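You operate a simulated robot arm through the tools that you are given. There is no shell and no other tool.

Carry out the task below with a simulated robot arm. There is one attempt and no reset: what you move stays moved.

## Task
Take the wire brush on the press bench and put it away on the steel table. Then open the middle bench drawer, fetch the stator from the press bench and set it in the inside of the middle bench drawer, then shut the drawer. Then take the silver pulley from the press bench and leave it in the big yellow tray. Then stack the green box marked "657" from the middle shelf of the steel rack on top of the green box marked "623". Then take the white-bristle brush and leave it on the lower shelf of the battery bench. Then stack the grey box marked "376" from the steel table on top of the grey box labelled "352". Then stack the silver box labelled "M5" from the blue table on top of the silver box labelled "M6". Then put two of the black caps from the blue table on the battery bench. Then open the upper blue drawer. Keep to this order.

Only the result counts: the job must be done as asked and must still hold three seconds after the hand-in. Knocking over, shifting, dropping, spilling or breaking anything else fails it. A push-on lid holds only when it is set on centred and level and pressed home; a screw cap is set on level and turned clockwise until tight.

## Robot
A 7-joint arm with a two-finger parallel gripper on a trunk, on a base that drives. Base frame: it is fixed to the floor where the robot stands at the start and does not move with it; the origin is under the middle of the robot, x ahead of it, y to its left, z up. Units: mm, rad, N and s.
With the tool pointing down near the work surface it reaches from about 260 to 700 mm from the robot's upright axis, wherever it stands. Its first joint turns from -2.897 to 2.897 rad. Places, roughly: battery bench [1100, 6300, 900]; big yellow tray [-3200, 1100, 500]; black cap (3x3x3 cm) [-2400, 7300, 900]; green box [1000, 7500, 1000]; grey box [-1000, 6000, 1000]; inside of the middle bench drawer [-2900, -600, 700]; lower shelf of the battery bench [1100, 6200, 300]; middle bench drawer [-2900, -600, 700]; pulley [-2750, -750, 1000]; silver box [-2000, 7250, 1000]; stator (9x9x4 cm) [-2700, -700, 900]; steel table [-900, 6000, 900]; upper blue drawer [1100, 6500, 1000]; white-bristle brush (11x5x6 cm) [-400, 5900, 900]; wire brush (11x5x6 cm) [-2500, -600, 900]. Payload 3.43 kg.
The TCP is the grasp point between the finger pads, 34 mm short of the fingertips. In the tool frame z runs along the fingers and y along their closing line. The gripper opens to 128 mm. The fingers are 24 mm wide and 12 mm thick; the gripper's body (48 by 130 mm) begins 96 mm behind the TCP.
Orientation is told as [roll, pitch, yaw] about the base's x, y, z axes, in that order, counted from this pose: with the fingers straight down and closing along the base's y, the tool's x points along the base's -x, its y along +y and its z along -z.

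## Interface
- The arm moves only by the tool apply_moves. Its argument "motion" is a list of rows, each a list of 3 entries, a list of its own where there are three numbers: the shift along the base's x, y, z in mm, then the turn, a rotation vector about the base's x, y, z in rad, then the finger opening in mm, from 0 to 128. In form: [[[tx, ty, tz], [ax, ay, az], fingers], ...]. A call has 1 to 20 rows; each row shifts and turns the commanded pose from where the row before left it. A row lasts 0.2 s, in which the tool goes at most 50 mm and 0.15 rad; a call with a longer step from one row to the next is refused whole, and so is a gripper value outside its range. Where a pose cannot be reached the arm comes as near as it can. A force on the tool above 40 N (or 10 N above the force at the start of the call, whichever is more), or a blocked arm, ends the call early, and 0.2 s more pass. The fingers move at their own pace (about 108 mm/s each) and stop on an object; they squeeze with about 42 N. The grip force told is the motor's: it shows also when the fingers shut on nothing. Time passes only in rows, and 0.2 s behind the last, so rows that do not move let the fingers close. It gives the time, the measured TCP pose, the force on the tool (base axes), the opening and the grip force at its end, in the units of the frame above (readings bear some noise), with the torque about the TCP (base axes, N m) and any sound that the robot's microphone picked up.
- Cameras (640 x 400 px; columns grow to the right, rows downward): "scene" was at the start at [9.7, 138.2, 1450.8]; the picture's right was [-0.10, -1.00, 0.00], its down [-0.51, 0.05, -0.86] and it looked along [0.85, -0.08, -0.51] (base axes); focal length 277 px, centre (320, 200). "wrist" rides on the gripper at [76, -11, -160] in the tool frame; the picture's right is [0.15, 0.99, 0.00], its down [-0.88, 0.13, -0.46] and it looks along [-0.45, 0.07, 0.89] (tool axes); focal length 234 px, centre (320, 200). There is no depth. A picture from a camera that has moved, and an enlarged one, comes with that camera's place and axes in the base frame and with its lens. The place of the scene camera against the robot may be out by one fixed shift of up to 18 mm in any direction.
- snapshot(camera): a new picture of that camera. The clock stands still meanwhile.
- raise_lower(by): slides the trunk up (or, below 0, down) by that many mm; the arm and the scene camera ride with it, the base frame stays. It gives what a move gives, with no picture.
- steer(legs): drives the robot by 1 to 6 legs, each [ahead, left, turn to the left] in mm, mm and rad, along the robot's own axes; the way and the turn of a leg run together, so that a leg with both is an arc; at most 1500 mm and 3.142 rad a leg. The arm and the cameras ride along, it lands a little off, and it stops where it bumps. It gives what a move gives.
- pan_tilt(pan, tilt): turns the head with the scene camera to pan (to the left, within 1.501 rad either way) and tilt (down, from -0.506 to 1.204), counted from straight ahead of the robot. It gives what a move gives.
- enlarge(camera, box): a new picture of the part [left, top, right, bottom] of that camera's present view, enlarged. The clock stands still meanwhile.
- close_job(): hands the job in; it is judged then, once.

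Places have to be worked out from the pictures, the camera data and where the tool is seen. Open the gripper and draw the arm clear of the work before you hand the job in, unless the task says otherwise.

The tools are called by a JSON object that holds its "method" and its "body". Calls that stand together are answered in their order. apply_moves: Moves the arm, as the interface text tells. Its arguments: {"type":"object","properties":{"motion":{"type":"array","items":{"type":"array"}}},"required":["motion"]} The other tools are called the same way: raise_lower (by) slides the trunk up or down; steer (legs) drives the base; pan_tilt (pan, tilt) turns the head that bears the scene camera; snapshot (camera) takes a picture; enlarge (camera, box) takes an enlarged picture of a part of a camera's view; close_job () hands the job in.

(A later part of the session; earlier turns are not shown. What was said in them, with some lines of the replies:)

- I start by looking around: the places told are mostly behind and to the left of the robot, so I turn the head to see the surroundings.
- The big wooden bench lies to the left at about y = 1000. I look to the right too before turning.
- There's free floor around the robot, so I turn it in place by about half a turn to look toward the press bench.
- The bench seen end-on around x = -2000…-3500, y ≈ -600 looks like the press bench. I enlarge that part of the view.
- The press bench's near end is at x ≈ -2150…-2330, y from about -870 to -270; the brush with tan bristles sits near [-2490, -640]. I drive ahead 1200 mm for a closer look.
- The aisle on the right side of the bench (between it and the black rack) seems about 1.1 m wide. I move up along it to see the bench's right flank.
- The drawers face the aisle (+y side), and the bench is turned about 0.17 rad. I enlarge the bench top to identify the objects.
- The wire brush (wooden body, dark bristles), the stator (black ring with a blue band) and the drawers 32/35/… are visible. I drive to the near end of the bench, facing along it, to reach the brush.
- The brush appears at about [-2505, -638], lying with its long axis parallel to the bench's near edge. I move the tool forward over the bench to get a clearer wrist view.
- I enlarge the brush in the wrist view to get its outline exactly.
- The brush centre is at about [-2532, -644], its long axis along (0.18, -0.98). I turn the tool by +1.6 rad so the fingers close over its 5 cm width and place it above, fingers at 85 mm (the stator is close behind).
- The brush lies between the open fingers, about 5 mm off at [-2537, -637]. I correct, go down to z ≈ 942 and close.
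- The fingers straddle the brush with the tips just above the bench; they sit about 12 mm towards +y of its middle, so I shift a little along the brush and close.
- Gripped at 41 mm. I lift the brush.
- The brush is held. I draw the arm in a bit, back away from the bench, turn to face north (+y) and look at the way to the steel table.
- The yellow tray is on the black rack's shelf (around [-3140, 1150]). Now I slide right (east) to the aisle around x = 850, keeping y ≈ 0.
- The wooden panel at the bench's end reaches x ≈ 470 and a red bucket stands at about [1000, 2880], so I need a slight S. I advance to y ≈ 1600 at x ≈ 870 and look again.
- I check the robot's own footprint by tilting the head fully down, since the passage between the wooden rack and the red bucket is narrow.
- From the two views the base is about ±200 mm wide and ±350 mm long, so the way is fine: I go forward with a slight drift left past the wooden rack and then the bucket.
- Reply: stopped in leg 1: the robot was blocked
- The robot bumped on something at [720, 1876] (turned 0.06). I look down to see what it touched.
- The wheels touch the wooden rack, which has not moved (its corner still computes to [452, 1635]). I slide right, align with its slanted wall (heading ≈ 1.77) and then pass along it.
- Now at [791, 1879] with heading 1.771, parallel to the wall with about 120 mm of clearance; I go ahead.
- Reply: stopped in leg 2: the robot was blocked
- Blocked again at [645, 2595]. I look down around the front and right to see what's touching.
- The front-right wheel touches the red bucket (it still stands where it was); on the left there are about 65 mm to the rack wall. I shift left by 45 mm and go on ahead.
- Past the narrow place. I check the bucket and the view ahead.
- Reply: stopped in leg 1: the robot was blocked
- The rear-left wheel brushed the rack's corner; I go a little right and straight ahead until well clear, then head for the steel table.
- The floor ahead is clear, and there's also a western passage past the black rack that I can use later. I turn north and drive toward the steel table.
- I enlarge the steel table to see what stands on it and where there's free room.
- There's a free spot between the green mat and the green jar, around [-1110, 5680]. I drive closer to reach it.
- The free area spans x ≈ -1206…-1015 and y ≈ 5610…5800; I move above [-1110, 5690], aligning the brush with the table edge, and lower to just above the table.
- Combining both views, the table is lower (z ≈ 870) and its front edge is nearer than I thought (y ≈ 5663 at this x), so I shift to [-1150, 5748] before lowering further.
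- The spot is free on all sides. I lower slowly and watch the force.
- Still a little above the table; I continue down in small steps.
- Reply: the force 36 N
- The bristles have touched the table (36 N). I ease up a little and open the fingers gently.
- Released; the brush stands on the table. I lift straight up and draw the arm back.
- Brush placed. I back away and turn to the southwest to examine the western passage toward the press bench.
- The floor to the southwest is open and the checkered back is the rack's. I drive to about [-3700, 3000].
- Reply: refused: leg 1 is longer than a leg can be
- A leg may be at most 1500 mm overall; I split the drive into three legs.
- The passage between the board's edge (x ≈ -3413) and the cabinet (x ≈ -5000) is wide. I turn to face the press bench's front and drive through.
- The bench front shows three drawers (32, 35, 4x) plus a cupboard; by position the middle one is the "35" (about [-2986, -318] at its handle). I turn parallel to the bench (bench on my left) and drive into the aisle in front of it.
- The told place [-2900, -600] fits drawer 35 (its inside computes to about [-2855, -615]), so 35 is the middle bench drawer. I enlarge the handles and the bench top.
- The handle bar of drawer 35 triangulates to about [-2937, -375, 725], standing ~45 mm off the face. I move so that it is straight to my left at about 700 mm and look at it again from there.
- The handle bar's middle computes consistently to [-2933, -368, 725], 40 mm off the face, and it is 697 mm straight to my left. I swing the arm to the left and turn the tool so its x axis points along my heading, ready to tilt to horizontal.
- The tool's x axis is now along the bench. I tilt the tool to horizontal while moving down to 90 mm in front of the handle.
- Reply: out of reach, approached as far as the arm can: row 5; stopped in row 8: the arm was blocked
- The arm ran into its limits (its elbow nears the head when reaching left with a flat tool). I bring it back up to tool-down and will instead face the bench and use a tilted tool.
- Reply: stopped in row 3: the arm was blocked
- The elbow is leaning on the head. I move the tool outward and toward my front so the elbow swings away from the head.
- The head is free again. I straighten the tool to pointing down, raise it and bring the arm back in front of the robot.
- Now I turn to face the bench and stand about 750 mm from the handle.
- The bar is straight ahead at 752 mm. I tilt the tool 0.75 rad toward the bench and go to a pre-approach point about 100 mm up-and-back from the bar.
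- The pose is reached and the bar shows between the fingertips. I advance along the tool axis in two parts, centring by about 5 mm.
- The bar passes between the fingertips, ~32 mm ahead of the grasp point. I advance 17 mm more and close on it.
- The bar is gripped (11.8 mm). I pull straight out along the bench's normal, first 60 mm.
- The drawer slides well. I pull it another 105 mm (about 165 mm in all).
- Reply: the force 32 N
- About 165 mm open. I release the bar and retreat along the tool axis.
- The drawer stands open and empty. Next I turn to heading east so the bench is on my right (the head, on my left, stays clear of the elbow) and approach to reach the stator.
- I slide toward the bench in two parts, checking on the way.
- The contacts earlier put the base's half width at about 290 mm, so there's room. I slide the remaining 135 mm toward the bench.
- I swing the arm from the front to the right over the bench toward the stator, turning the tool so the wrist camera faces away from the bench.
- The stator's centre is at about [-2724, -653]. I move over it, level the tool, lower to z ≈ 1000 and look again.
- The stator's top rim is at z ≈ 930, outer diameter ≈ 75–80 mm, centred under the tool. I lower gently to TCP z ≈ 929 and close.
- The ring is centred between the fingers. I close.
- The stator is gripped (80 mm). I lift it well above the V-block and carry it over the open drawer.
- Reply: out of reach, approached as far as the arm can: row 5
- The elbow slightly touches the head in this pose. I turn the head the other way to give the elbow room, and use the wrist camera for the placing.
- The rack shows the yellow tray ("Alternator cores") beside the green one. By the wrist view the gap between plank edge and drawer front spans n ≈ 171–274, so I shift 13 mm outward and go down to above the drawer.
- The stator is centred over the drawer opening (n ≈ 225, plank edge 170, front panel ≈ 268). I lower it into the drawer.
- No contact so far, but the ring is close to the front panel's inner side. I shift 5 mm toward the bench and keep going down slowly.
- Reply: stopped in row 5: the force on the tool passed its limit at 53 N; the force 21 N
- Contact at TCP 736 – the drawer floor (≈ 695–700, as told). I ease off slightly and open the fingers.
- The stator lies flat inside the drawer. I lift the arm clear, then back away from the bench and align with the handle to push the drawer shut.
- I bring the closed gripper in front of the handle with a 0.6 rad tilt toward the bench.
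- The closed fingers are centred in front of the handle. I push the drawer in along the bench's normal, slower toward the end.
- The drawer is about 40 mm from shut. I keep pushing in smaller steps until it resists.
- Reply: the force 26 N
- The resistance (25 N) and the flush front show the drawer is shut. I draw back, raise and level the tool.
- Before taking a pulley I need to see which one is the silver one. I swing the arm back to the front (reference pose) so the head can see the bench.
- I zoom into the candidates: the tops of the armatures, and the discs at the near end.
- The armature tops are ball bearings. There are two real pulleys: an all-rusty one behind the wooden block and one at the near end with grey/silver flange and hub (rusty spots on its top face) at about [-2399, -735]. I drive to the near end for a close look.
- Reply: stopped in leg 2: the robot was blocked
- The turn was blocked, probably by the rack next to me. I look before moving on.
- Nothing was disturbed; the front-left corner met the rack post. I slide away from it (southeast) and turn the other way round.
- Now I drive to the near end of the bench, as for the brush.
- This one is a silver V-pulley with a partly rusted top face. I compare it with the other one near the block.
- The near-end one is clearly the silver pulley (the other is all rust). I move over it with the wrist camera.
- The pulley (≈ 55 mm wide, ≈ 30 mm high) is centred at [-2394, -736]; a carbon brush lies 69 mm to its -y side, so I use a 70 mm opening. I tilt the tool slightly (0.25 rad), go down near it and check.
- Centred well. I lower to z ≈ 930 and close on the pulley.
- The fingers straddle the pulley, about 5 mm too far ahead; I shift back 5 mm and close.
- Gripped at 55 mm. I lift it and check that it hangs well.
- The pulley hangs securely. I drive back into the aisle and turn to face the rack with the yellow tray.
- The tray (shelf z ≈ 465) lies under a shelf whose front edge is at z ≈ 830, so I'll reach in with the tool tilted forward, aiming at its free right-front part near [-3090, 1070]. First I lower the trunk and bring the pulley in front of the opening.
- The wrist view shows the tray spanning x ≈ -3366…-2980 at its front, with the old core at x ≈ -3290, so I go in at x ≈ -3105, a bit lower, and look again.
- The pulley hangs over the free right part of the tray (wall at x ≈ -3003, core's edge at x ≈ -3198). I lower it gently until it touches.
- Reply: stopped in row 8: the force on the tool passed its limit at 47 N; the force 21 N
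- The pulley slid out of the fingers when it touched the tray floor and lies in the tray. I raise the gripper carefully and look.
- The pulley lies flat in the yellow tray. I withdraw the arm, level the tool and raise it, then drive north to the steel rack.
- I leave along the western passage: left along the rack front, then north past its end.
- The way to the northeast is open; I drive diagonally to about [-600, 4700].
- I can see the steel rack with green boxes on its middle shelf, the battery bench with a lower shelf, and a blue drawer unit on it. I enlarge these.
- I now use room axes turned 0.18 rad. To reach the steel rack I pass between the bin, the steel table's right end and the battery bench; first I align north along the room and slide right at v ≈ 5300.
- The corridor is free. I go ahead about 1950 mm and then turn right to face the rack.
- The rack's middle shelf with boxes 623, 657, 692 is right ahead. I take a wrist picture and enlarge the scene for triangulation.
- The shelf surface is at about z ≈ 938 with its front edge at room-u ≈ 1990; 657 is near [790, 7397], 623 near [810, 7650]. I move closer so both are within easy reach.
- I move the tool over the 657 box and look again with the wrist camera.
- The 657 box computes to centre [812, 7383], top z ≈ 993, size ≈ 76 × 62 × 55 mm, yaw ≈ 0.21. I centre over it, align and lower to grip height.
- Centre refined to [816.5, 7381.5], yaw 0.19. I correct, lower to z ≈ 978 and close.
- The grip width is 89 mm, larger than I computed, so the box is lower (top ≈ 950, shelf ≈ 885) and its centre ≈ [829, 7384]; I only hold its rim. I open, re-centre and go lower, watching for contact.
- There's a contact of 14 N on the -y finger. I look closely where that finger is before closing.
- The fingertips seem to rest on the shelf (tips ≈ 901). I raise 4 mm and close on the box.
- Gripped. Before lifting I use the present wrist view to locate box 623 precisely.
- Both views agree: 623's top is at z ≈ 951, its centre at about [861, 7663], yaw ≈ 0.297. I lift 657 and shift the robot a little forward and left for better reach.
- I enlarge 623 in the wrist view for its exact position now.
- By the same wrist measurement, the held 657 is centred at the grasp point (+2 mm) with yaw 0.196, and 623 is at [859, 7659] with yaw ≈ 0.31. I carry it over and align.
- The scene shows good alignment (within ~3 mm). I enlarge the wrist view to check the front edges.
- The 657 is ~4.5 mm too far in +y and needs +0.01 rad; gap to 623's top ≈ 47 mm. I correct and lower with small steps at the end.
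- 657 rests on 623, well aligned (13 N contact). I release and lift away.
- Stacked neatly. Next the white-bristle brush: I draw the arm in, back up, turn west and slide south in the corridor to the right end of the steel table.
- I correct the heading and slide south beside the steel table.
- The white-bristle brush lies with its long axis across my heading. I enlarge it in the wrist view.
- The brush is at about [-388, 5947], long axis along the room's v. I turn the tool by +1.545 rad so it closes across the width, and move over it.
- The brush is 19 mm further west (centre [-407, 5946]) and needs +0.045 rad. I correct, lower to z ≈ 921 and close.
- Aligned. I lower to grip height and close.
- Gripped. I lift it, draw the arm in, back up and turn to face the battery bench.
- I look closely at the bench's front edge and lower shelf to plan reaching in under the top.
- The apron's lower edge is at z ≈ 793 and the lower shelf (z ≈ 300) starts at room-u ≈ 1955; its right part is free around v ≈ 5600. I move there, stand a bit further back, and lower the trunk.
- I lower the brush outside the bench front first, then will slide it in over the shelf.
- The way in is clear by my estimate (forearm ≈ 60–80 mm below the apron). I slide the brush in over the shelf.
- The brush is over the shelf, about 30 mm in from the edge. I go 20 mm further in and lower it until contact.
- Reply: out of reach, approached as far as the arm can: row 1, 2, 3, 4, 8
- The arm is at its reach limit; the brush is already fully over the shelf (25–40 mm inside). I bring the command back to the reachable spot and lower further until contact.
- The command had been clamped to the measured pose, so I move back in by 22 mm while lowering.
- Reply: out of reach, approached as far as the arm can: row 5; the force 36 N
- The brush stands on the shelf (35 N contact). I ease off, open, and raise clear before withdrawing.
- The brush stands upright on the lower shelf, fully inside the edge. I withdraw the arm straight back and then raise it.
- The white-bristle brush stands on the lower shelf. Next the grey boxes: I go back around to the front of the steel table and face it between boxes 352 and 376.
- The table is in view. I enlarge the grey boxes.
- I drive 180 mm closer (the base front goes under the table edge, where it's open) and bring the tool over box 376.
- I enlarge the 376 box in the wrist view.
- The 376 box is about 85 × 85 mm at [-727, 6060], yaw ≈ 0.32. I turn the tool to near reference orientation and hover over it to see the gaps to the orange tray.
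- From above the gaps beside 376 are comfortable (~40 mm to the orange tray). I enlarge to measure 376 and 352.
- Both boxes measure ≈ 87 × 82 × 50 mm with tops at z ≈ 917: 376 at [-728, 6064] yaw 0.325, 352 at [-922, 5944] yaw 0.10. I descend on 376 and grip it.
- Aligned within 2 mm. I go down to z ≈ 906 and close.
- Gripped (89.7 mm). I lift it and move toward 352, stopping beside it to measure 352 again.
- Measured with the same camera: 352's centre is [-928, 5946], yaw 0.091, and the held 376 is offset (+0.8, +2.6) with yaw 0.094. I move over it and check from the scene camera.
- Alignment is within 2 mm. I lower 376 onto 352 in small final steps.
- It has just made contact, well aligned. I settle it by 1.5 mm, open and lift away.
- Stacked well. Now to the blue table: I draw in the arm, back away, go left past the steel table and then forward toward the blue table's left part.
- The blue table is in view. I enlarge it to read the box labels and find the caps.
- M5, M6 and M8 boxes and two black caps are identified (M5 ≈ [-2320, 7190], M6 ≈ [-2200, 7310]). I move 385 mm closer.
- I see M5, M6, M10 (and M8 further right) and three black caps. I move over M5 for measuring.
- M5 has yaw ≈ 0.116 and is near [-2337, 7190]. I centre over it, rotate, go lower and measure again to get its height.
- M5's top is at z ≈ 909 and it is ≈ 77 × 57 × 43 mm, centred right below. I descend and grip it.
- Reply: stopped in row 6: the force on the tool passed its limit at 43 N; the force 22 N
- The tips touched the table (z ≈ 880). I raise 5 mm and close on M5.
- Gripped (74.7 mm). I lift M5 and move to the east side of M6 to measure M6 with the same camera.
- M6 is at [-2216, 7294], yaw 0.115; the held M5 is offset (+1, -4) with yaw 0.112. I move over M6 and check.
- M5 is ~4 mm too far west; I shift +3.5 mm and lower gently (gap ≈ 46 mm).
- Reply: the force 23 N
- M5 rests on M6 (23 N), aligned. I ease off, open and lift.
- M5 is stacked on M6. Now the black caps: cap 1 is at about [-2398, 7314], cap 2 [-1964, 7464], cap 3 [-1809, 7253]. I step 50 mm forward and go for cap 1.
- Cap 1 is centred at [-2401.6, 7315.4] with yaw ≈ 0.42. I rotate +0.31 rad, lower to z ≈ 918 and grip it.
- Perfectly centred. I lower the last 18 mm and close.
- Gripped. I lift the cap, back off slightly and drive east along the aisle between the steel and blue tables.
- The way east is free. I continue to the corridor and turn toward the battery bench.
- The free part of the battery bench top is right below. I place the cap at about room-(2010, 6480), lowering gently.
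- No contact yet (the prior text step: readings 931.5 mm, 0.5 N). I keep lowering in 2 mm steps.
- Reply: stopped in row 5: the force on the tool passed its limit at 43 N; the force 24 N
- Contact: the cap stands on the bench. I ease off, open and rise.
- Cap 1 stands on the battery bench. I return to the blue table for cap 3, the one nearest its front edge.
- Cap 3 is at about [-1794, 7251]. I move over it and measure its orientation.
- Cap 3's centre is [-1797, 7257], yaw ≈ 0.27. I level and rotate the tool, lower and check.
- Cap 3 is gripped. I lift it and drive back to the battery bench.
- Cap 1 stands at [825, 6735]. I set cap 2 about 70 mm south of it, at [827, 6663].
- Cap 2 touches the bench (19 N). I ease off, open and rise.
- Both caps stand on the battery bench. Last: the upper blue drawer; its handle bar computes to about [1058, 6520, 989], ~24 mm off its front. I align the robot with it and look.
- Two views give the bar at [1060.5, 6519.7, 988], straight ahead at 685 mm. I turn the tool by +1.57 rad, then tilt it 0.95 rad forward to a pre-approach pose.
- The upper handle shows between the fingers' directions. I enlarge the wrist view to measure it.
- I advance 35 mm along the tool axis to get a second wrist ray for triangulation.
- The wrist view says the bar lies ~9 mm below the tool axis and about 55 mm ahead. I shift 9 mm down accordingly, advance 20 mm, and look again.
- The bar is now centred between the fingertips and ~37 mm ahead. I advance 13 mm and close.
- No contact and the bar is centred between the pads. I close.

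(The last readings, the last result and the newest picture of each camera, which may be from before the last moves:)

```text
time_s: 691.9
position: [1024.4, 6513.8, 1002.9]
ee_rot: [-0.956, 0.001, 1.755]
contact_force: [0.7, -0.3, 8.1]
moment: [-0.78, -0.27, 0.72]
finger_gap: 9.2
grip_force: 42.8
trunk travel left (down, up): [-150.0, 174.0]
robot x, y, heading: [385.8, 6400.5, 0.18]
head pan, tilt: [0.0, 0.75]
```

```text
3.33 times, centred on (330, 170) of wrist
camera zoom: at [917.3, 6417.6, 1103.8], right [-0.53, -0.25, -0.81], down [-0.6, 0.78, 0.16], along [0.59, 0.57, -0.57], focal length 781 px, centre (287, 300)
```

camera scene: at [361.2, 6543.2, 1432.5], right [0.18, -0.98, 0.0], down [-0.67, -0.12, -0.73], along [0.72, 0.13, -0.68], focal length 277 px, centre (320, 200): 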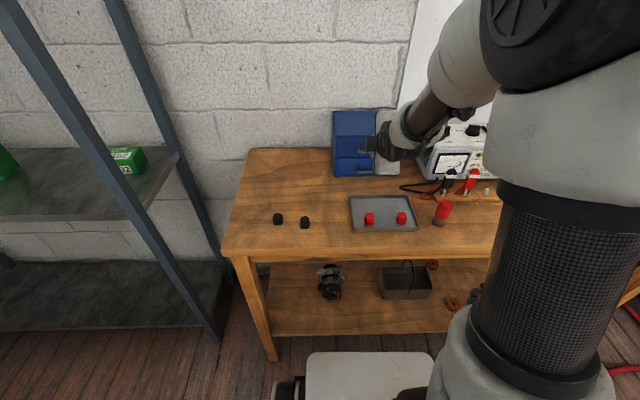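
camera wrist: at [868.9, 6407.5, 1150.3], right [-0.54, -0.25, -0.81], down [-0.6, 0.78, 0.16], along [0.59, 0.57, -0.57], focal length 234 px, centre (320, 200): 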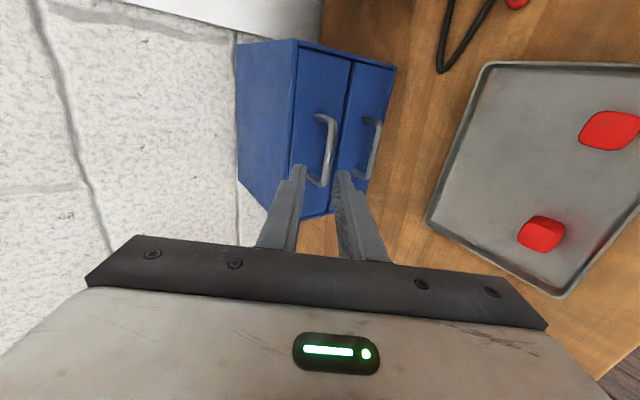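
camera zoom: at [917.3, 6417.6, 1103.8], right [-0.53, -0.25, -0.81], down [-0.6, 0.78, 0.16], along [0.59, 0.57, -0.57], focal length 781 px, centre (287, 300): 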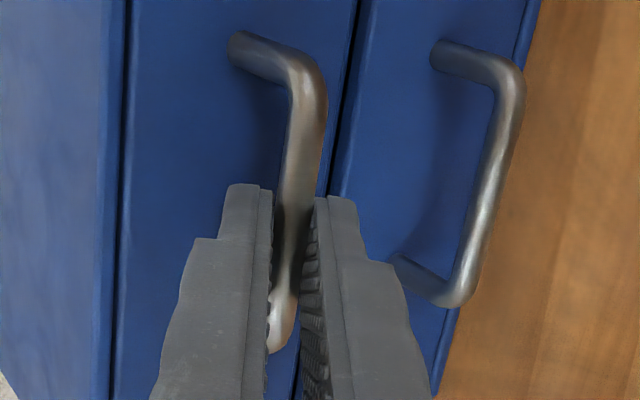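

Gripped (9.2 mm). I pull gently along the room's -u direction, 30 mm first.

{"method": "apply_moves", "body": {"motion": [[[-5, -0.9, 0], [0, 0, 0], 4], [[-8, -1.4, 0], [0, 0, 0], 4], [[-8, -1.4, 0], [0, 0, 0], 4], [[-9, -1.6, 0], [0, 0, 0], 4], [[0, 0, 0], [0, 0, 0], 4]]}}

{"method": "snapshot", "body": {"camera": "wrist"}}

{"method": "enlarge", "body": {"camera": "scene", "box": [300, 80, 440, 200]}}

```text
time_s: 693.1
position: [994.8, 6506.6, 1002.7]
ee_rot: [-0.957, 0.0, 1.753]
contact_force: [1.6, -4.5, 18.2]
moment: [-0.92, -0.51, 0.39]
finger_gap: 9.2
grip_force: 43.0
trunk travel left (down, up): [-150.0, 174.0]
robot x, y, heading: [382.8, 6398.3, 0.177]
head pan, tilt: [0.0, 0.75]
```

```text
taken
camera wrist: at [886.3, 6411.4, 1103.4], right [-0.53, -0.25, -0.81], down [-0.6, 0.78, 0.16], along [0.6, 0.57, -0.57], focal length 234 px, centre (320, 200)
```

wrist: 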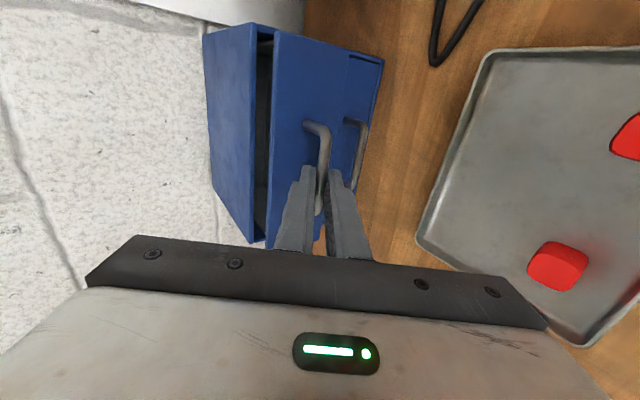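

```text
3.33 times, centred on (370, 140) of scene
camera zoom: at [359.7, 6542.6, 1432.6], right [0.18, -0.98, 0.0], down [-0.67, -0.12, -0.73], along [0.72, 0.13, -0.68], focal length 923 px, centre (153, 400)
```

zoom: 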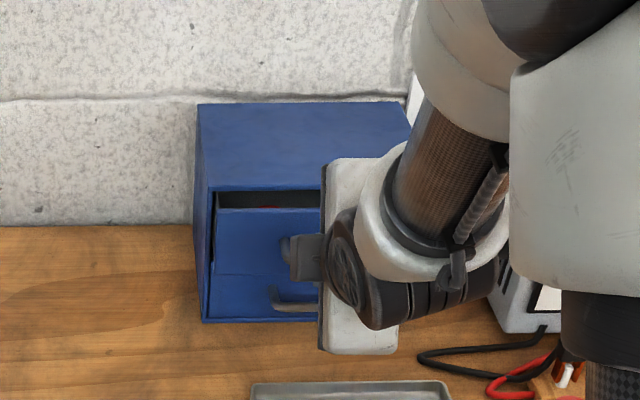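

The upper drawer is sliding out while the unit stays put. I keep pulling in moderate steps, watching the force.

{"method": "apply_moves", "body": {"motion": [[[-11.8, -2.1, 0], [0, 0, 0], 4], [[-11.8, -2.1, 0], [0, 0, 0], 4], [[-11.8, -2.1, 0], [0, 0, 0], 4], [[-11.8, -2.1, 0], [0, 0, 0], 4], [[-11.8, -2.1, 0], [0, 0, 0], 4], [[0, 0, 0], [0, 0, 0], 4]]}}

{"method": "snapshot", "body": {"camera": "wrist"}}

{"method": "enlarge", "body": {"camera": "scene", "box": [300, 80, 440, 200]}}

```text
time_s: 694.5
position: [934.0, 6496.1, 1002.7]
ee_rot: [-0.957, -0.002, 1.752]
contact_force: [2.0, -10.8, 15.2]
moment: [-0.99, -0.43, 0.28]
finger_gap: 8.9
grip_force: 43.4
trunk travel left (down, up): [-150.0, 174.0]
robot x, y, heading: [383.7, 6398.2, 0.179]
head pan, tilt: [0.0, 0.75]
```

```text
taken
camera wrist: at [827.2, 6399.5, 1103.9], right [-0.54, -0.25, -0.81], down [-0.6, 0.79, 0.16], along [0.6, 0.57, -0.57], focal length 234 px, centre (320, 200)
```

wrist: 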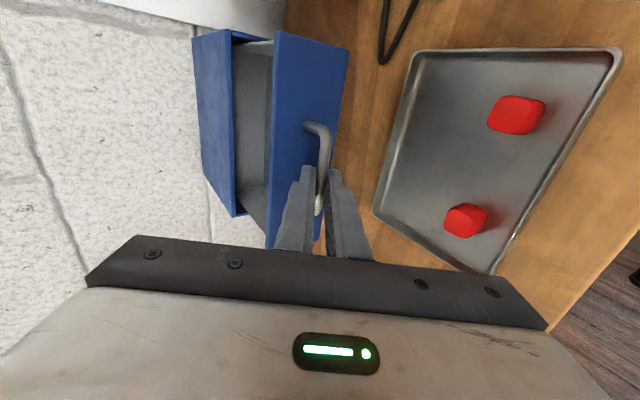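

```text
3.33 times, centred on (370, 140) of scene
camera zoom: at [360.2, 6542.0, 1432.6], right [0.18, -0.98, 0.0], down [-0.67, -0.12, -0.73], along [0.72, 0.13, -0.68], focal length 923 px, centre (153, 400)
```

zoom: 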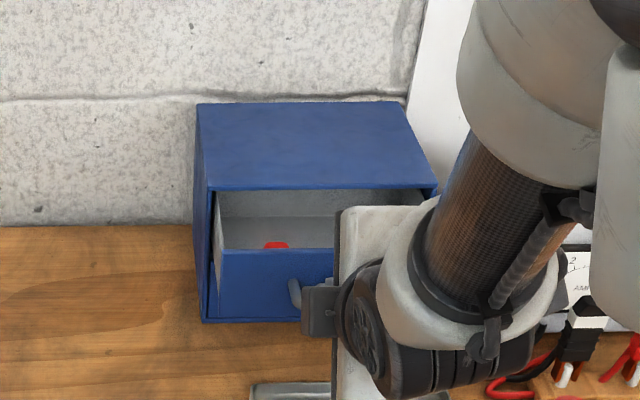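

About 90 mm open; a slight sideways force shows the slide runs a bit more toward -y, so I adjust the direction and pull 45 mm more.

{"method": "apply_moves", "body": {"motion": [[[-9, -3.5, 0], [0, 0, 0], 4], [[-9, -3, 0], [0, 0, 0], 4], [[-9, -2.3, 0], [0, 0, 0], 4], [[-9, -2, 0], [0, 0, 0], 4], [[-9, -2, 0], [0, 0, 0], 4], [[0, 0, 0], [0, 0, 0], 4]]}}

{"method": "snapshot", "body": {"camera": "wrist"}}

{"method": "enlarge", "body": {"camera": "scene", "box": [300, 80, 440, 200]}}

```text
time_s: 695.4
position: [912.3, 6491.3, 1003.9]
ee_rot: [-0.964, 0.0, 1.76]
contact_force: [21.2, 2.8, -15.6]
moment: [-0.8, -0.2, 0.72]
finger_gap: 9.0
grip_force: 43.0
trunk travel left (down, up): [-150.0, 174.0]
robot x, y, heading: [381.9, 6398.6, 0.175]
head pan, tilt: [0.0, 0.75]
stopped in row 4: the force on the tool passed its limit at 42 N (the readings are from after the stop); the commanded pose is now the measured one
```

```text
taken
camera wrist: at [805.0, 6394.1, 1103.4], right [-0.53, -0.25, -0.81], down [-0.61, 0.78, 0.15], along [0.59, 0.57, -0.56], focal length 234 px, centre (320, 200)
```

wrist: 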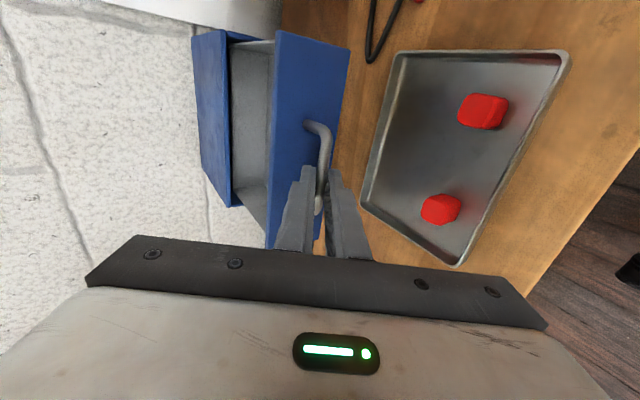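

```text
3.33 times, centred on (370, 140) of scene
camera zoom: at [364.9, 6543.8, 1431.8], right [0.18, -0.98, 0.0], down [-0.67, -0.12, -0.73], along [0.72, 0.13, -0.68], focal length 923 px, centre (153, 400)
```

zoom: 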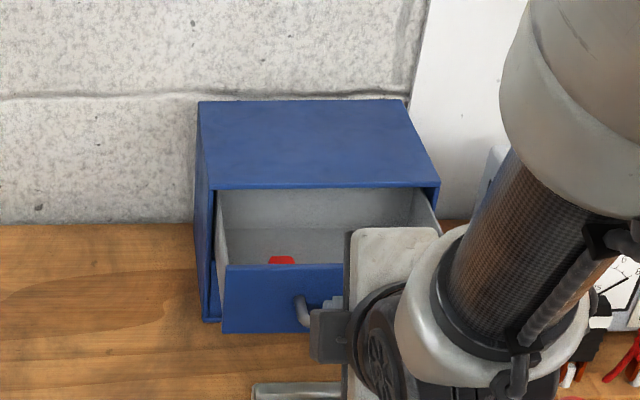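

The drawer has reached its stop at about 115 mm (42 N), and the unit did not move. I relieve the pull, release the bar and retreat along the tool axis.

{"method": "apply_moves", "body": {"motion": [[[2, 0.4, 0], [0, 0, 0], 6], [[0, 0, 0], [0, 0, 0], 16], [[0, 0, 0], [0, 0, 0], 22], [[0, 0, 0], [0, 0, 0], 22], [[-8, -1.5, 5.8], [0, 0, 0], 22], [[-16, -2.9, 11.6], [0, 0, 0], 22], [[-24, -4.4, 17.4], [0, 0, 0], 22], [[-30, -5.5, 22], [0, 0, 0], 30]]}}

{"method": "snapshot", "body": {"camera": "wrist"}}

```text
time_s: 697.2
position: [843.5, 6476.7, 1068.9]
ee_rot: [-0.962, 0.0, 1.76]
contact_force: [-0.1, 0.6, -0.5]
moment: [0.0, 0.02, -0.01]
finger_gap: 29.9
grip_force: 0.2
out of reach, approached as far as the arm can: row 8
trunk travel left (down, up): [-150.0, 174.0]
robot x, y, heading: [385.6, 6401.9, 0.178]
head pan, tilt: [0.0, 0.75]
```

```text
taken
camera wrist: at [736.3, 6380.2, 1169.1], right [-0.53, -0.25, -0.81], down [-0.61, 0.78, 0.15], along [0.6, 0.57, -0.56], focal length 234 px, centre (320, 200)
```

wrist: 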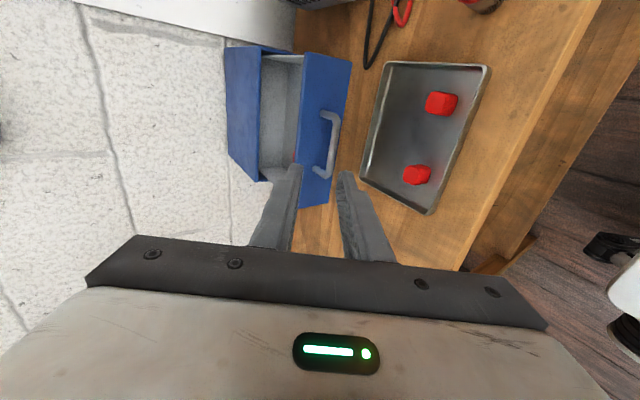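

The drawer stays open. I level the tool, raise the arm and draw it clear.

{"method": "apply_moves", "body": {"motion": [[[-10, -1.8, 15], [-0.0251, 0.1347, 0], 50], [[-10, -1.8, 15], [-0.0251, 0.1347, 0], 60], [[-5, -1, 15], [-0.0251, 0.1347, 0], 60], [[0, 0, 15], [-0.0251, 0.1347, 0], 60], [[0, 0, 10], [-0.0251, 0.1347, 0], 60], [[0, 0, 10], [-0.0251, 0.1347, 0], 60], [[0, 0, 5], [-0.0251, 0.1347, 0], 60], [[-20, -3.6, 0], [0, 0, 0], 60], [[0, 0, 0], [0, 0, 0], 60]]}}

{"method": "steer", "body": {"legs": [[-250, 0, 0]]}}

{"method": "snapshot", "body": {"camera": "scene"}}

```text
time_s: 699.2
position: [799.8, 6469.4, 1154.5]
ee_rot: [-0.006, -0.003, 1.757]
contact_force: [0.4, -0.6, -0.1]
moment: [0.02, -0.03, -0.04]
finger_gap: 59.9
grip_force: 0.0
trunk travel left (down, up): [-150.0, 174.0]
robot x, y, heading: [381.7, 6399.9, 0.182]
head pan, tilt: [0.0, 0.75]
```

```text
time_s: 701.0
position: [554.7, 6426.3, 1152.8]
ee_rot: [-0.006, -0.003, 1.76]
contact_force: [-0.2, 0.1, -0.4]
moment: [-0.01, 0.01, 0.02]
finger_gap: 60.1
grip_force: 0.1
trunk travel left (down, up): [-150.0, 174.0]
robot x, y, heading: [142.1, 6355.6, 0.18]
head pan, tilt: [0.0, 0.75]
```

```text
taken
camera scene: at [116.8, 6499.0, 1432.5], right [0.18, -0.98, 0.0], down [-0.67, -0.12, -0.73], along [0.72, 0.13, -0.68], focal length 277 px, centre (320, 200)
```

scene: 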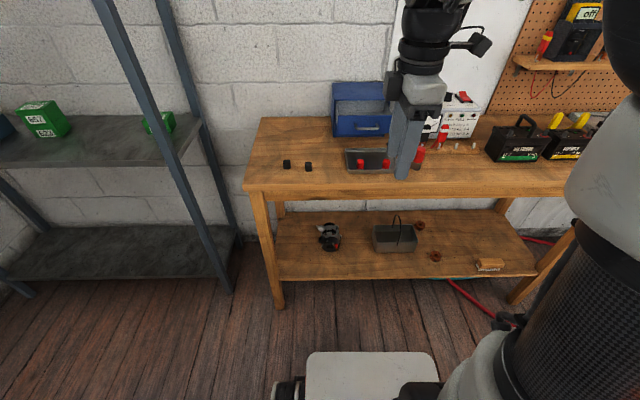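

I check the final state in detail: drawer, caps, brush on the lower shelf, and the green stack.

{"method": "enlarge", "body": {"camera": "scene", "box": [240, 70, 440, 190]}}

{"method": "enlarge", "body": {"camera": "scene", "box": [400, 220, 560, 310]}}

{"method": "enlarge", "body": {"camera": "scene", "box": [0, 80, 200, 180]}}

```text
3.20 times, centred on (340, 130) of scene
camera zoom: at [116.8, 6499.0, 1432.5], right [0.18, -0.98, 0.0], down [-0.67, -0.12, -0.73], along [0.72, 0.13, -0.68], focal length 886 px, centre (256, 424)
```

zoom: 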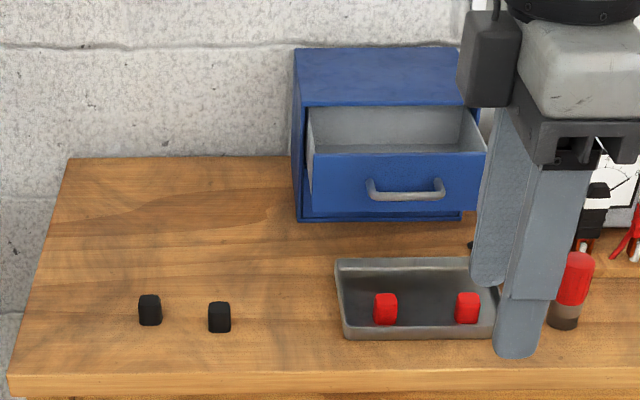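

```text
4.00 times, centred on (480, 265) of scene
camera zoom: at [116.8, 6499.0, 1432.5], right [0.18, -0.98, 0.0], down [-0.67, -0.12, -0.73], along [0.72, 0.13, -0.68], focal length 1108 px, centre (-320, -60)
```

zoom: 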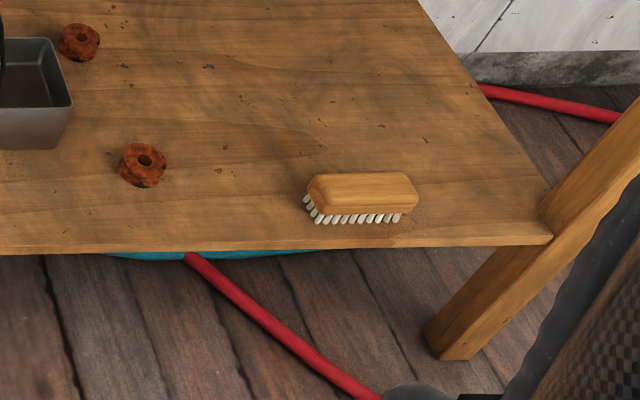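

```text
3.20 times, centred on (100, 130) of scene
camera zoom: at [116.8, 6499.0, 1432.5], right [0.18, -0.98, 0.0], down [-0.67, -0.12, -0.73], along [0.72, 0.13, -0.68], focal length 886 px, centre (1024, 424)
```

zoom: 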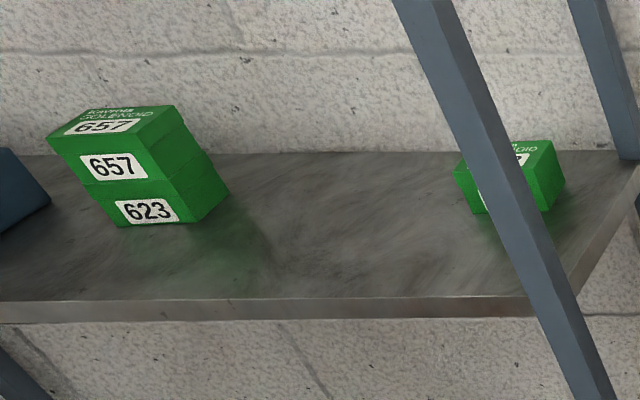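

Everything checks out: the upper blue drawer is open, two caps stand on the battery bench, the brush is on its lower shelf, and the stacks stand. The gripper is open and the arm clear, so I hand the job in.

{"method": "close_job", "body": {}}

```text
The job is handed in.
```

I worked through all nine steps in the order you gave, and the job is handed in. I don't know the judge's verdict; my last pictures showed every placement holding.

| Step | Result |
|---|---|
| Wire brush | Standing on the steel table, between the green mat and the jar |
| Stator | Lying flat in the middle bench drawer, which I took to be the one labelled "35". The drawer is pushed shut and flush. |
| Silver pulley | Lying flat in the yellow tray labelled "Alternator cores". I took the grey one with the rust-spotted top; the other pulley on the bench is all rust. |
| Green box 657 | Stacked on 623, aligned to a few millimetres |
| White-bristle brush | On the battery bench's lower shelf, about 17 mm in from the front edge |
| Grey box 376 | Stacked on 352, aligned to about 2 mm |
| Silver box M5 | Stacked on M6, aligned to a few millimetres |
| Black caps | Two set on top of the battery bench |
| Upper blue drawer | Pulled out about 115 mm, to its stop |

- **Bumps while driving:** the base touched the wooden rack at the end of the big bench (twice), the red bucket near the red cabinet, and probably a post of the black rack. I saw nothing out of place afterwards, but only the first wooden-rack touch was checked by measurement.
- **Pulley drop:** it slid out of the gripper as it touched the tray floor, and came to rest flat in the tray.
- **Not rechecked at the end:** I did not go back to look at the press bench drawer, the yellow tray, or the blue-table and steel-table stacks before handing in. I last saw each of them in good order when I finished it.
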